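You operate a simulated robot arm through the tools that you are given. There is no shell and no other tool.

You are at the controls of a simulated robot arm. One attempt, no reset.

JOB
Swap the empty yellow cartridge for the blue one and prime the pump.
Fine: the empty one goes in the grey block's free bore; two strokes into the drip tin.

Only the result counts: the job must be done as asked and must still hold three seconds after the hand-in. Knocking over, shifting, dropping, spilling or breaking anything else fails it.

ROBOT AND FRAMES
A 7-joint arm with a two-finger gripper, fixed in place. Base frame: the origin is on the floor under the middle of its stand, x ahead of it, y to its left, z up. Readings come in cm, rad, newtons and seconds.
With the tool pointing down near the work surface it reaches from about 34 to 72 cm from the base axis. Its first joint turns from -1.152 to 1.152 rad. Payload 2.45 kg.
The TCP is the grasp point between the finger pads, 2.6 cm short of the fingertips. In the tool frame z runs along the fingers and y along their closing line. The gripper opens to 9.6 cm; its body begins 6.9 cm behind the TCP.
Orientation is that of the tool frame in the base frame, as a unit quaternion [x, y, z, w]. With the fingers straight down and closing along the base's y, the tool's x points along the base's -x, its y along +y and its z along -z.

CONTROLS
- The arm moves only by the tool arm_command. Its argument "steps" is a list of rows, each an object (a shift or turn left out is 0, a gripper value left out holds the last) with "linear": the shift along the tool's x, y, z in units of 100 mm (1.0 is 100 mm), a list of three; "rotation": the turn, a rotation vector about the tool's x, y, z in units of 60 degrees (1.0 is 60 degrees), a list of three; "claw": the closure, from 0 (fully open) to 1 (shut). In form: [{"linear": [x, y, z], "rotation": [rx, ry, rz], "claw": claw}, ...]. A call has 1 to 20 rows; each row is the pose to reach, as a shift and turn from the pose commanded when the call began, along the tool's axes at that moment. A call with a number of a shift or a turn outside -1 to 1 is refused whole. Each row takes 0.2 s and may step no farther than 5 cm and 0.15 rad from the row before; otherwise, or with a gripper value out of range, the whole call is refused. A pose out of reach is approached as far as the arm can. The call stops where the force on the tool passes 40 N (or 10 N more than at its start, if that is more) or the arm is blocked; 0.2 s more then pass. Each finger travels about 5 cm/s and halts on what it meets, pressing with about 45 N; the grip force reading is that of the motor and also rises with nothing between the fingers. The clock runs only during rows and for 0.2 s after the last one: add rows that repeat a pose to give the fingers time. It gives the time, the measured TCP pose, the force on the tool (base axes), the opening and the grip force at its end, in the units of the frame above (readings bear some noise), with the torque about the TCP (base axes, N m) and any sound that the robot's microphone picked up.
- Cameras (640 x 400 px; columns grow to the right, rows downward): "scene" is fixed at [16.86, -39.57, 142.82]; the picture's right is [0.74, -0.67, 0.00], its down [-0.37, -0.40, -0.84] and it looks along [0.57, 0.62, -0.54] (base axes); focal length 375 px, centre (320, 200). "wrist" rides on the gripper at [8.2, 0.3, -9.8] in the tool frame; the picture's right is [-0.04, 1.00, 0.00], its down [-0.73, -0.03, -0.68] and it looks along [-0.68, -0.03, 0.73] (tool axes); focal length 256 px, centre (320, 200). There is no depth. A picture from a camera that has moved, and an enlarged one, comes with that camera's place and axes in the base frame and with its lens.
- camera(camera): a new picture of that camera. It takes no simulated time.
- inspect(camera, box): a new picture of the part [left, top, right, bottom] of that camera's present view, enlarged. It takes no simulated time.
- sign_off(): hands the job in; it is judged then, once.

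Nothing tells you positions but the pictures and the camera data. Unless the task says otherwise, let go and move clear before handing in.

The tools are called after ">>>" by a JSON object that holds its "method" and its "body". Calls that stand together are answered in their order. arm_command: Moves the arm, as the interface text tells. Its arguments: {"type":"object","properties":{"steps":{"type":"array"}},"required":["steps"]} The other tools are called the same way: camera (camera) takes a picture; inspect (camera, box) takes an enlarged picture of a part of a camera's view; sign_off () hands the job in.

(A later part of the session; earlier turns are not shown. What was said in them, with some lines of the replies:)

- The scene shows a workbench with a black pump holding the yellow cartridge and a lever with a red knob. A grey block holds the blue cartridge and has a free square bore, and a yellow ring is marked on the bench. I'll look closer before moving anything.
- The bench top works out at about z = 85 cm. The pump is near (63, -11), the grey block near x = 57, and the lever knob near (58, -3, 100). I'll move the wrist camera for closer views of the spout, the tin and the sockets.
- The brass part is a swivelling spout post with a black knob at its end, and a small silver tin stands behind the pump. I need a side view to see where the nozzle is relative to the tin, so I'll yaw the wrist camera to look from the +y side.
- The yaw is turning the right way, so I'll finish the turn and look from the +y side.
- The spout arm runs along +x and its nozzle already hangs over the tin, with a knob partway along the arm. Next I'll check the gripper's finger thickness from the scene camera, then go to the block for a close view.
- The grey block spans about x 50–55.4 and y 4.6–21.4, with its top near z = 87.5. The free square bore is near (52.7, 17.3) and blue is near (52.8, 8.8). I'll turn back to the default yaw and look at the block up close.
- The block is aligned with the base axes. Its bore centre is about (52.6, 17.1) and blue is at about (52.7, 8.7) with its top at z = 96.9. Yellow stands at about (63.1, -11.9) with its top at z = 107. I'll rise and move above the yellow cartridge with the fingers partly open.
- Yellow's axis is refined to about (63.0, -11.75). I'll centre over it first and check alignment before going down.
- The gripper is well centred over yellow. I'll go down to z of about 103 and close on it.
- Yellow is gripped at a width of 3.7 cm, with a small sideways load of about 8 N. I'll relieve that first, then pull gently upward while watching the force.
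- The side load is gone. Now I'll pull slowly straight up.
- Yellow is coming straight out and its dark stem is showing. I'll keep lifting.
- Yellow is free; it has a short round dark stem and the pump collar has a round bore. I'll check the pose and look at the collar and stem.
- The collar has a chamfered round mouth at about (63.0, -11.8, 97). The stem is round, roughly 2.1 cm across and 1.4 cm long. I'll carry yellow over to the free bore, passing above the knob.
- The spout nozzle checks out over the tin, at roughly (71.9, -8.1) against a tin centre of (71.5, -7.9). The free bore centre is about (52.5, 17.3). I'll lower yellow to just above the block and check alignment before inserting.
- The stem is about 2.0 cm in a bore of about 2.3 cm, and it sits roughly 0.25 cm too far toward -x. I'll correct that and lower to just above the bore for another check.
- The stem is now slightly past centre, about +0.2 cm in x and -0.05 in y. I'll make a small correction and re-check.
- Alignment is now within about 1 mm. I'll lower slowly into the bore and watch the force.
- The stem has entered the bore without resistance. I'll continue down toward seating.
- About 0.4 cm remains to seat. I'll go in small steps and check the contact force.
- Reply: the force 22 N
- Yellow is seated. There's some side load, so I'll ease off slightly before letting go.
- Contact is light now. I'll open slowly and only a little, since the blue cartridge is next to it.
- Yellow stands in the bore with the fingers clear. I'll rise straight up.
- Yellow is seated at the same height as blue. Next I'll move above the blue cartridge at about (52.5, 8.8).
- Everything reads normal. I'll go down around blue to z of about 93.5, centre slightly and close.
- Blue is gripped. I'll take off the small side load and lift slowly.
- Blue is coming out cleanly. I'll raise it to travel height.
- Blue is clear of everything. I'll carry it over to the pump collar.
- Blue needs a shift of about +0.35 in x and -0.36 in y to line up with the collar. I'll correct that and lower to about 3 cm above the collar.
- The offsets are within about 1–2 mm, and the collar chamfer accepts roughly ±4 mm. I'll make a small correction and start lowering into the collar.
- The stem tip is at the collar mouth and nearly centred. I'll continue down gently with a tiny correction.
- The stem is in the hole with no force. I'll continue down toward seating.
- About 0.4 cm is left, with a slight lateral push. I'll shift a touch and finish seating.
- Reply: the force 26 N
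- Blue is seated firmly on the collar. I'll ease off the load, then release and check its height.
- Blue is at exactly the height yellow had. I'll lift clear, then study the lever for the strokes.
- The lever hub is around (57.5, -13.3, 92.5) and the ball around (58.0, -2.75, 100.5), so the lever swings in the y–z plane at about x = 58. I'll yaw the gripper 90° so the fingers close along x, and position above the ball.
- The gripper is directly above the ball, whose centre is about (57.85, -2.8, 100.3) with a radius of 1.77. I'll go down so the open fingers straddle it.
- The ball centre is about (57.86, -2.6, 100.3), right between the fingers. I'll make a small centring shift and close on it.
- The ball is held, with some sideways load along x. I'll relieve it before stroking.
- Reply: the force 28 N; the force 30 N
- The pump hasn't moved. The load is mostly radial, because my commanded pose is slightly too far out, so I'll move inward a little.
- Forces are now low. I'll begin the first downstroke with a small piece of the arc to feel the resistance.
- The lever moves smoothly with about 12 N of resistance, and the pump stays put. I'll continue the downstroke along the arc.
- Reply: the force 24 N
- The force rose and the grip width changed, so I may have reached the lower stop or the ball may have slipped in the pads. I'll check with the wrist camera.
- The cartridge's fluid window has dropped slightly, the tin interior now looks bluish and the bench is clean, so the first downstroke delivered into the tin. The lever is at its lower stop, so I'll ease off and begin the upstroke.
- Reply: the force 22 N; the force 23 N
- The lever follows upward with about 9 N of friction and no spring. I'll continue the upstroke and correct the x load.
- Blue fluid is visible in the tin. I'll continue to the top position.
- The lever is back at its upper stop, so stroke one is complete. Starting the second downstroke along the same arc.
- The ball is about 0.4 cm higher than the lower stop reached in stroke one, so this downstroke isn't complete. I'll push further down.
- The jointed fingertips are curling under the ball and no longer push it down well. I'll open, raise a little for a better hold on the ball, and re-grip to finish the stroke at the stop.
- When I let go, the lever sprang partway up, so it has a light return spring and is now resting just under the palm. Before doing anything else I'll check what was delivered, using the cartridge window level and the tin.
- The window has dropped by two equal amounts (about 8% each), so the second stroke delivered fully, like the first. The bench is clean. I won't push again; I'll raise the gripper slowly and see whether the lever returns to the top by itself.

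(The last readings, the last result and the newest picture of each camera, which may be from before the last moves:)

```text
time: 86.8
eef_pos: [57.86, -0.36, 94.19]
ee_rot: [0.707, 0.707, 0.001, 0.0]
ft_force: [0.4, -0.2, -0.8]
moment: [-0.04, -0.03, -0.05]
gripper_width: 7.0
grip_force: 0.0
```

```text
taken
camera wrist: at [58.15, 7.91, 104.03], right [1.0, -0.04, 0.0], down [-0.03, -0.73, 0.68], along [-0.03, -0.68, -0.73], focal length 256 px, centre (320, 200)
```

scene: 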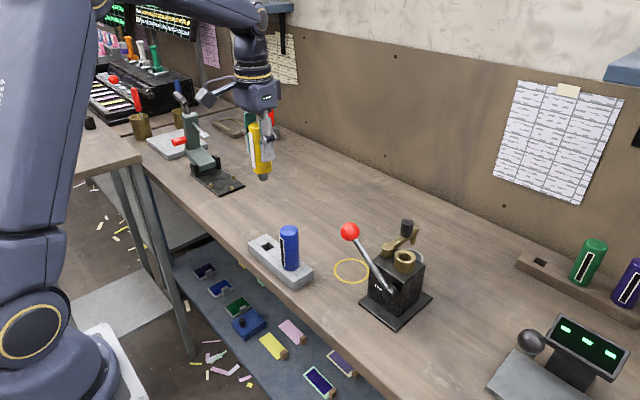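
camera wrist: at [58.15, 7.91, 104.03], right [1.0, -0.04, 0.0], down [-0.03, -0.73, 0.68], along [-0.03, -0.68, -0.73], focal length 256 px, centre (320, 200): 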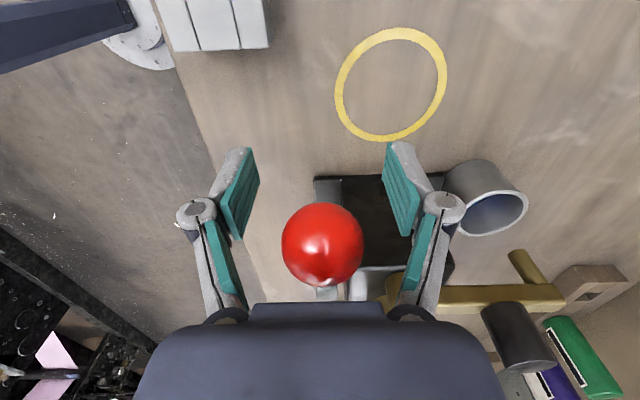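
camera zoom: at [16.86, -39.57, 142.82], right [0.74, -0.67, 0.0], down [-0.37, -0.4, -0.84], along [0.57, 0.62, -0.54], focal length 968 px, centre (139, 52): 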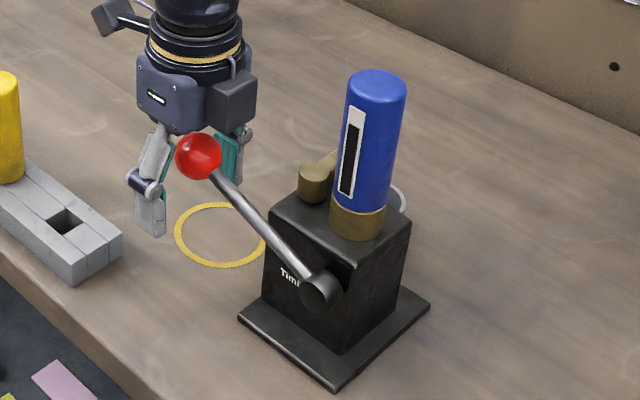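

The lever stays where it is, at mid-travel, so nothing drives it up. I'll re-grip the ball properly and lift the lever back to its top rest position to complete the second stroke.

>>> {"method": "arm_command", "body": {"steps": [{"linear": [-0.02, 0.003, -0.15]}, {"linear": [-0.04, 0.003, -0.28]}, {"linear": [-0.055, 0.003, -0.4]}, {"linear": [-0.055, 0.003, -0.4]}]}}

>>> {"method": "camera", "body": {"camera": "wrist"}}

```text
time: 87.8
eef_pos: [57.91, -1.13, 98.28]
ee_rot: [0.707, 0.707, 0.0, 0.0]
ft_force: [-0.1, -0.7, -1.1]
moment: [0.02, 0.0, 0.0]
gripper_width: 7.02
grip_force: 0.1
```

```text
taken
camera wrist: at [58.15, 7.14, 107.99], right [1.0, -0.04, 0.0], down [-0.03, -0.73, 0.68], along [-0.03, -0.68, -0.73], focal length 256 px, centre (320, 200)
```

wrist: 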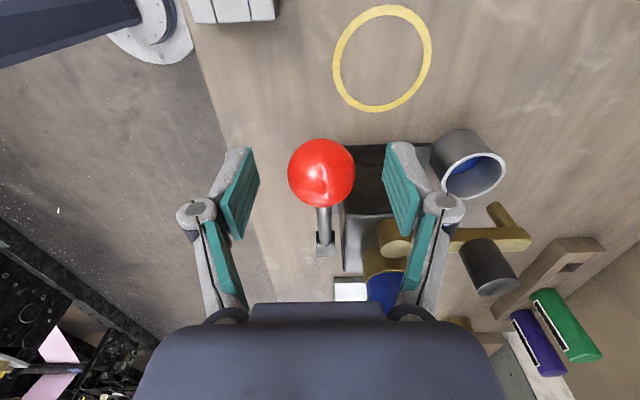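

>>> {"method": "arm_command", "body": {"steps": [{"linear": [0.012, 0, 0.02], "claw": 0.4}, {"linear": [0.012, 0, 0.02], "claw": 0.52}, {"linear": [0.012, 0, 0.02], "claw": 0.6}, {"linear": [0.012, 0, 0.02], "claw": 0.66}, {"linear": [0.012, 0, 0.02], "claw": 0.7}, {"linear": [0.012, 0, 0.02], "claw": 0.7}]}}

>>> {"method": "inspect", "body": {"camera": "scene", "box": [330, 180, 450, 335]}}

```text
time: 89.2
eef_pos: [57.99, -0.89, 98.06]
ee_rot: [0.708, 0.707, 0.001, 0.0]
ft_force: [6.1, 0.9, -0.2]
moment: [-0.05, -0.07, 0.0]
gripper_width: 3.43
grip_force: 44.7
```

```text
2.58 times, centred on (390, 258) of scene
camera zoom: at [16.87, -39.57, 142.82], right [0.74, -0.67, 0.0], down [-0.37, -0.4, -0.84], along [0.57, 0.62, -0.54], focal length 968 px, centre (139, 52)
```

zoom: 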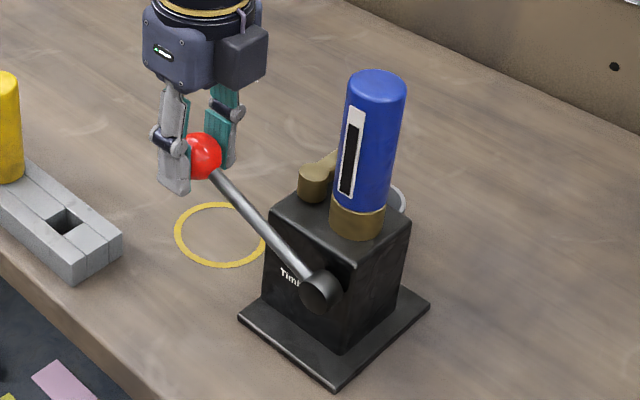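

>>> {"method": "arm_command", "body": {"steps": [{"linear": [-0.0268, 0.005, -0.0634]}, {"linear": [-0.0571, 0.005, -0.1253]}, {"linear": [-0.0905, 0.005, -0.1856]}, {"linear": [-0.127, 0.005, -0.244]}, {"linear": [-0.155, 0.005, -0.285]}, {"linear": [-0.155, 0.005, -0.285]}]}}

>>> {"method": "inspect", "body": {"camera": "scene", "box": [340, 210, 440, 335]}}

```text
time: 90.6
eef_pos: [57.99, -2.32, 100.99]
ee_rot: [0.707, 0.708, 0.0, -0.001]
ft_force: [-0.8, 8.7, -5.7]
moment: [1.36, 0.12, 0.0]
gripper_width: 3.46
grip_force: 45.6
```

```text
3.20 times, centred on (390, 272) of scene
camera zoom: at [16.87, -39.55, 142.83], right [0.74, -0.67, 0.0], down [-0.37, -0.4, -0.84], along [0.57, 0.62, -0.54], focal length 1200 px, centre (96, -32)
```

zoom: 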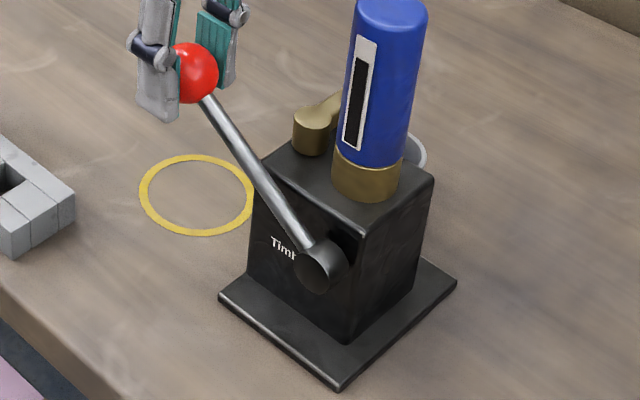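

Nearly at the top. One more small lift to the stop.

>>> {"method": "arm_command", "body": {"steps": [{"linear": [-0.01, 0, -0.02]}, {"linear": [-0.018, 0, -0.04]}, {"linear": [-0.022, 0, -0.05]}, {"linear": [-0.022, 0, -0.05]}]}}

>>> {"method": "inspect", "body": {"camera": "scene", "box": [340, 210, 440, 335]}}

>>> {"method": "camera", "body": {"camera": "wrist"}}

```text
time: 91.6
eef_pos: [58.04, -2.69, 101.32]
ee_rot: [0.708, 0.706, -0.002, -0.002]
ft_force: [-14.6, 0.7, -20.4]
moment: [-0.03, 0.17, -0.12]
gripper_width: 3.44
grip_force: 44.6
```

```text
3.20 times, centred on (390, 272) of scene
camera zoom: at [16.86, -39.57, 142.82], right [0.74, -0.67, 0.0], down [-0.37, -0.4, -0.84], along [0.57, 0.62, -0.54], focal length 1200 px, centre (96, -32)
```

zoom: 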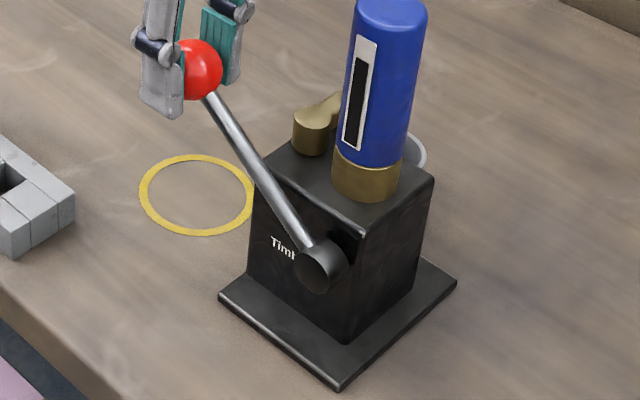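

```text
taken
camera wrist: at [58.31, 5.6, 111.14], right [1.0, -0.04, -0.01], down [-0.03, -0.73, 0.68], along [-0.03, -0.68, -0.73], focal length 256 px, centre (320, 200)
```

wrist: 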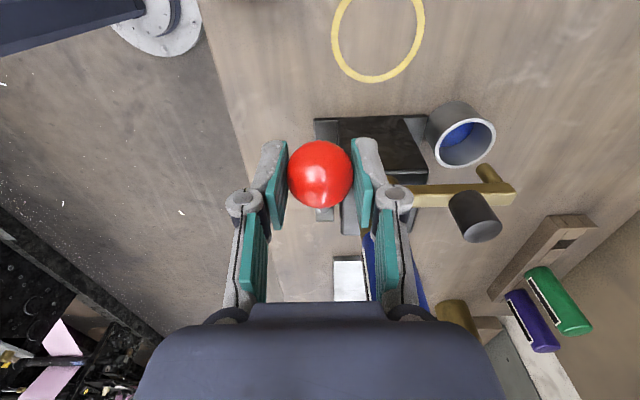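

The lever is against its upper stop. I'll ease the tension slightly and open the fingers gently.

>>> {"method": "arm_command", "body": {"steps": [{"linear": [0, -0.008, 0.008]}, {"linear": [0, -0.008, 0.008], "claw": 0.62}, {"linear": [0, -0.008, 0.008], "claw": 0.56}, {"linear": [0, -0.008, 0.008], "claw": 0.45}, {"linear": [0, -0.008, 0.008], "claw": 0.3}, {"linear": [0, -0.008, 0.008], "claw": 0.27}, {"linear": [0, -0.008, 0.008], "claw": 0.27}]}}

>>> {"method": "inspect", "body": {"camera": "scene", "box": [340, 210, 440, 335]}}

>>> {"method": "camera", "body": {"camera": "wrist"}}

```text
time: 93.2
eef_pos: [58.06, -2.47, 101.35]
ee_rot: [0.707, 0.707, 0.0, 0.0]
ft_force: [0.4, 0.3, -0.3]
moment: [0.01, 0.0, 0.0]
gripper_width: 6.98
grip_force: 0.2
```

```text
3.20 times, centred on (390, 272) of scene
camera zoom: at [16.86, -39.57, 142.82], right [0.74, -0.67, 0.0], down [-0.37, -0.4, -0.84], along [0.57, 0.62, -0.54], focal length 1200 px, centre (96, -32)
```

zoom: 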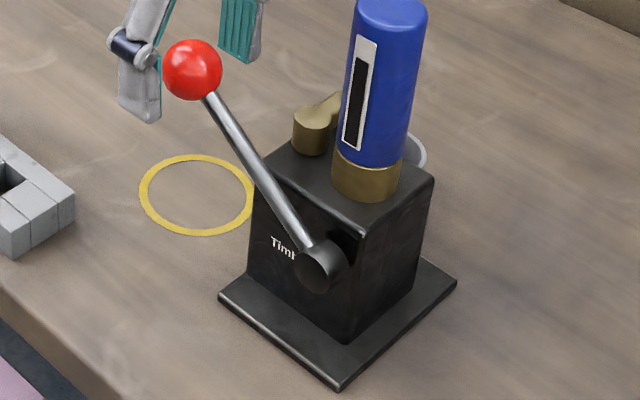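

```text
taken
camera wrist: at [58.27, 5.64, 111.23], right [1.0, -0.04, 0.0], down [-0.03, -0.73, 0.68], along [-0.03, -0.68, -0.73], focal length 256 px, centre (320, 200)
```

wrist: 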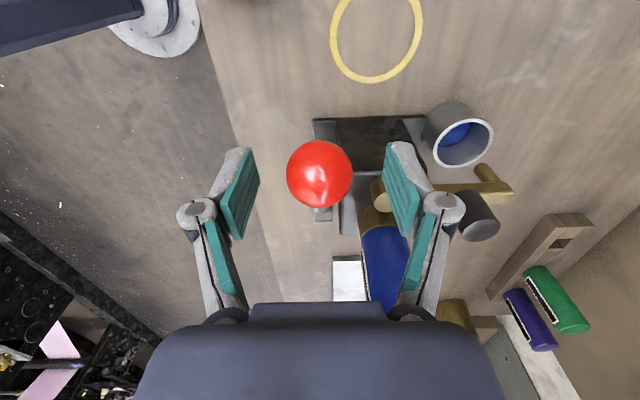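

The lever is back at exactly its original rest position. I'll raise the gripper straight up and clear, then check everything.

>>> {"method": "arm_command", "body": {"steps": [{"linear": [0, 0, -0.15]}, {"linear": [0, 0, -0.4]}, {"linear": [0, 0, -0.7]}, {"linear": [0, 0, -1.0]}, {"linear": [0, 0, -1.0]}]}}

>>> {"method": "arm_command", "body": {"steps": [{"linear": [0.25, -0.2, -0.1]}, {"linear": [0.5, -0.5, -0.2]}, {"linear": [0.75, -0.75, -0.3]}, {"linear": [0.75, -0.75, -0.3]}]}}

>>> {"method": "camera", "body": {"camera": "scene"}}

>>> {"method": "camera", "body": {"camera": "wrist"}}

>>> {"method": "inspect", "body": {"camera": "scene", "box": [230, 180, 470, 340]}}

>>> {"method": "inspect", "body": {"camera": "scene", "box": [395, 210, 425, 260]}}

```text
time: 94.4
eef_pos: [57.8, -2.37, 111.3]
ee_rot: [0.707, 0.707, 0.0, 0.0]
ft_force: [0.0, -0.5, -0.1]
moment: [0.02, 0.02, -0.01]
gripper_width: 7.01
grip_force: 0.1
```

```text
time: 95.4
eef_pos: [50.26, 4.96, 114.31]
ee_rot: [0.708, 0.707, 0.0, 0.0]
ft_force: [0.2, 0.7, -0.3]
moment: [0.01, -0.01, -0.01]
gripper_width: 7.01
grip_force: 0.1
```

```text
taken
```

scene: 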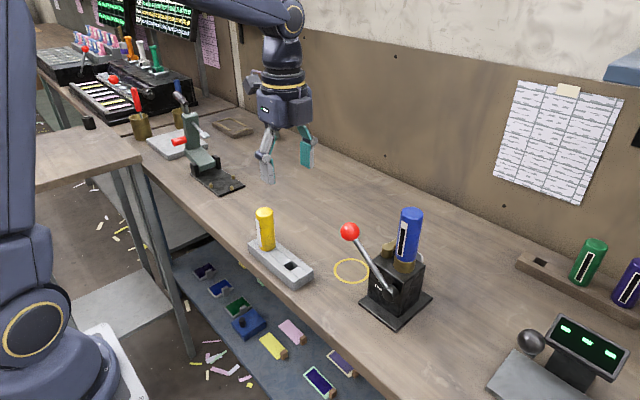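

```text
taken
camera wrist: at [50.49, 13.09, 124.19], right [1.0, -0.04, 0.0], down [-0.03, -0.73, 0.68], along [-0.03, -0.68, -0.73], focal length 256 px, centre (320, 200)
```

wrist: 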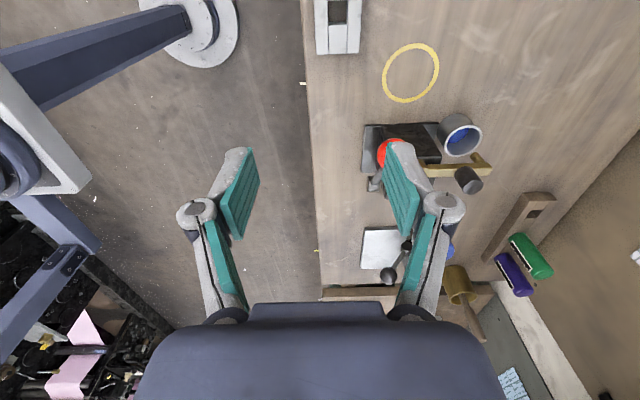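

```text
2.50 times, centred on (350, 260) of scene
camera zoom: at [16.86, -39.57, 142.82], right [0.74, -0.67, 0.0], down [-0.37, -0.4, -0.84], along [0.57, 0.62, -0.54], focal length 938 px, centre (245, 50)
```

zoom: 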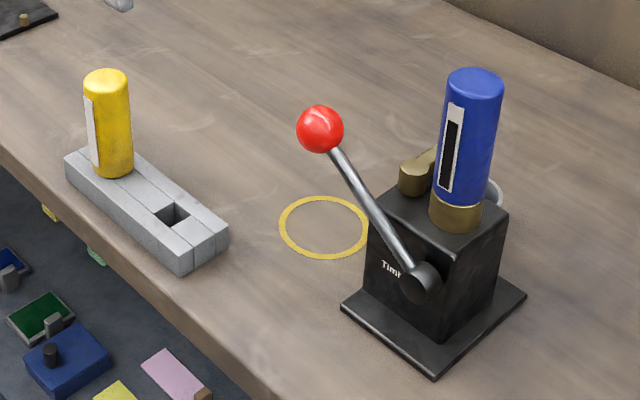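

```text
8.00 times, centred on (410, 235) of scene
camera zoom: at [16.86, -39.57, 142.82], right [0.74, -0.67, 0.0], down [-0.37, -0.4, -0.84], along [0.57, 0.62, -0.54], focal length 3001 px, centre (-400, -80)
```

zoom: 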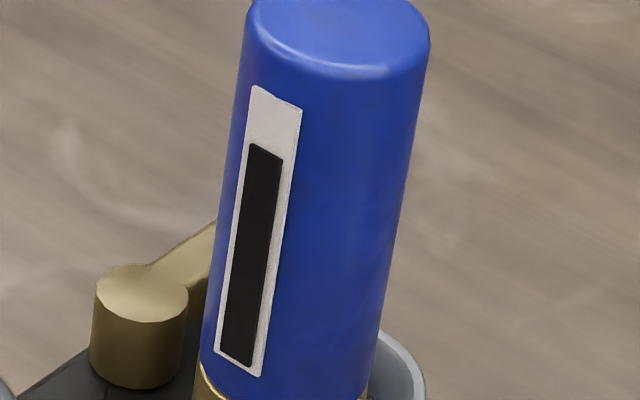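

>>> {"method": "inspect", "body": {"camera": "wrist", "box": [350, 90, 510, 210]}}

>>> {"method": "inspect", "body": {"camera": "wrist", "box": [425, 100, 505, 190]}}

>>> {"method": "inspect", "body": {"camera": "scene", "box": [240, 200, 320, 300]}}

```text
3.33 times, centred on (430, 150) of wrist
camera zoom: at [50.49, 13.09, 124.19], right [1.0, -0.04, 0.0], down [-0.03, -0.73, 0.68], along [-0.03, -0.68, -0.73], focal length 853 px, centre (-47, 367)
```

zoom: 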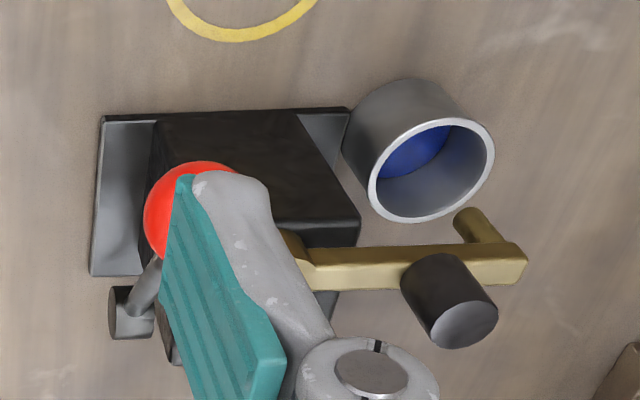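

```text
4.44 times, centred on (465, 145) of wrist
camera zoom: at [50.49, 13.09, 124.19], right [1.0, -0.04, 0.0], down [-0.03, -0.73, 0.68], along [-0.03, -0.68, -0.73], focal length 1138 px, centre (-324, 444)
```

zoom: 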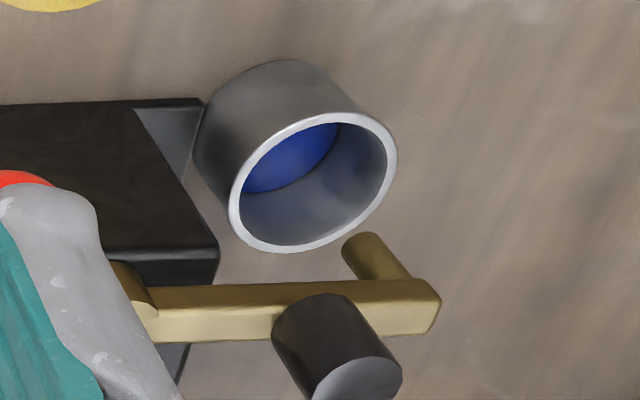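

```text
4.00 times, centred on (280, 250) of scene
camera zoom: at [16.86, -39.57, 142.82], right [0.74, -0.67, 0.0], down [-0.37, -0.4, -0.84], along [0.57, 0.62, -0.54], focal length 1501 px, centre (480, 0)
```

zoom: 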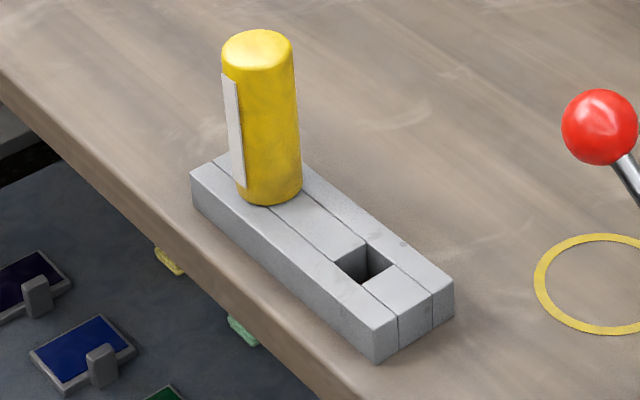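

Final check:
- **Yellow:** seated upright in what was the block's free bore.
- **Blue:** fully seated in the pump.
- **Strokes:** the cartridge window shows two equal draws, and the blue fluid is in the tin with none on the bench.
- **Everything else:** the lever is at its original rest, and the pump, block and tin haven't moved. The gripper is open and clear.

I'm handing in.

>>> {"method": "sign_off", "body": {}}

```text
The job is handed in.
```

The swap is done and the pump is primed. The job is handed in, but I haven't seen the judging result.

- **Empty yellow cartridge:** it stands upright and fully seated in the grey block's bore that was free.
- **Blue cartridge:** it sits in the pump collar at the same height the yellow one had.
- **Priming:** I gave the lever two strokes. The blue cartridge's window dropped by two equal amounts, and blue fluid is in the drip tin with none on the bench.

Partway through the second stroke the ball slipped in the grip. The lever bottomed about 1 mm short of where it stopped on the first stroke. When I opened the fingers to re-grip, it sprang partway back up. I did not push it down again, because the window already showed a full second draw. I gripped the ball and lifted the lever back to its top stop.

The lever is back at its starting position, and the pump, block, tin and spout have not moved. The gripper is open and clear.
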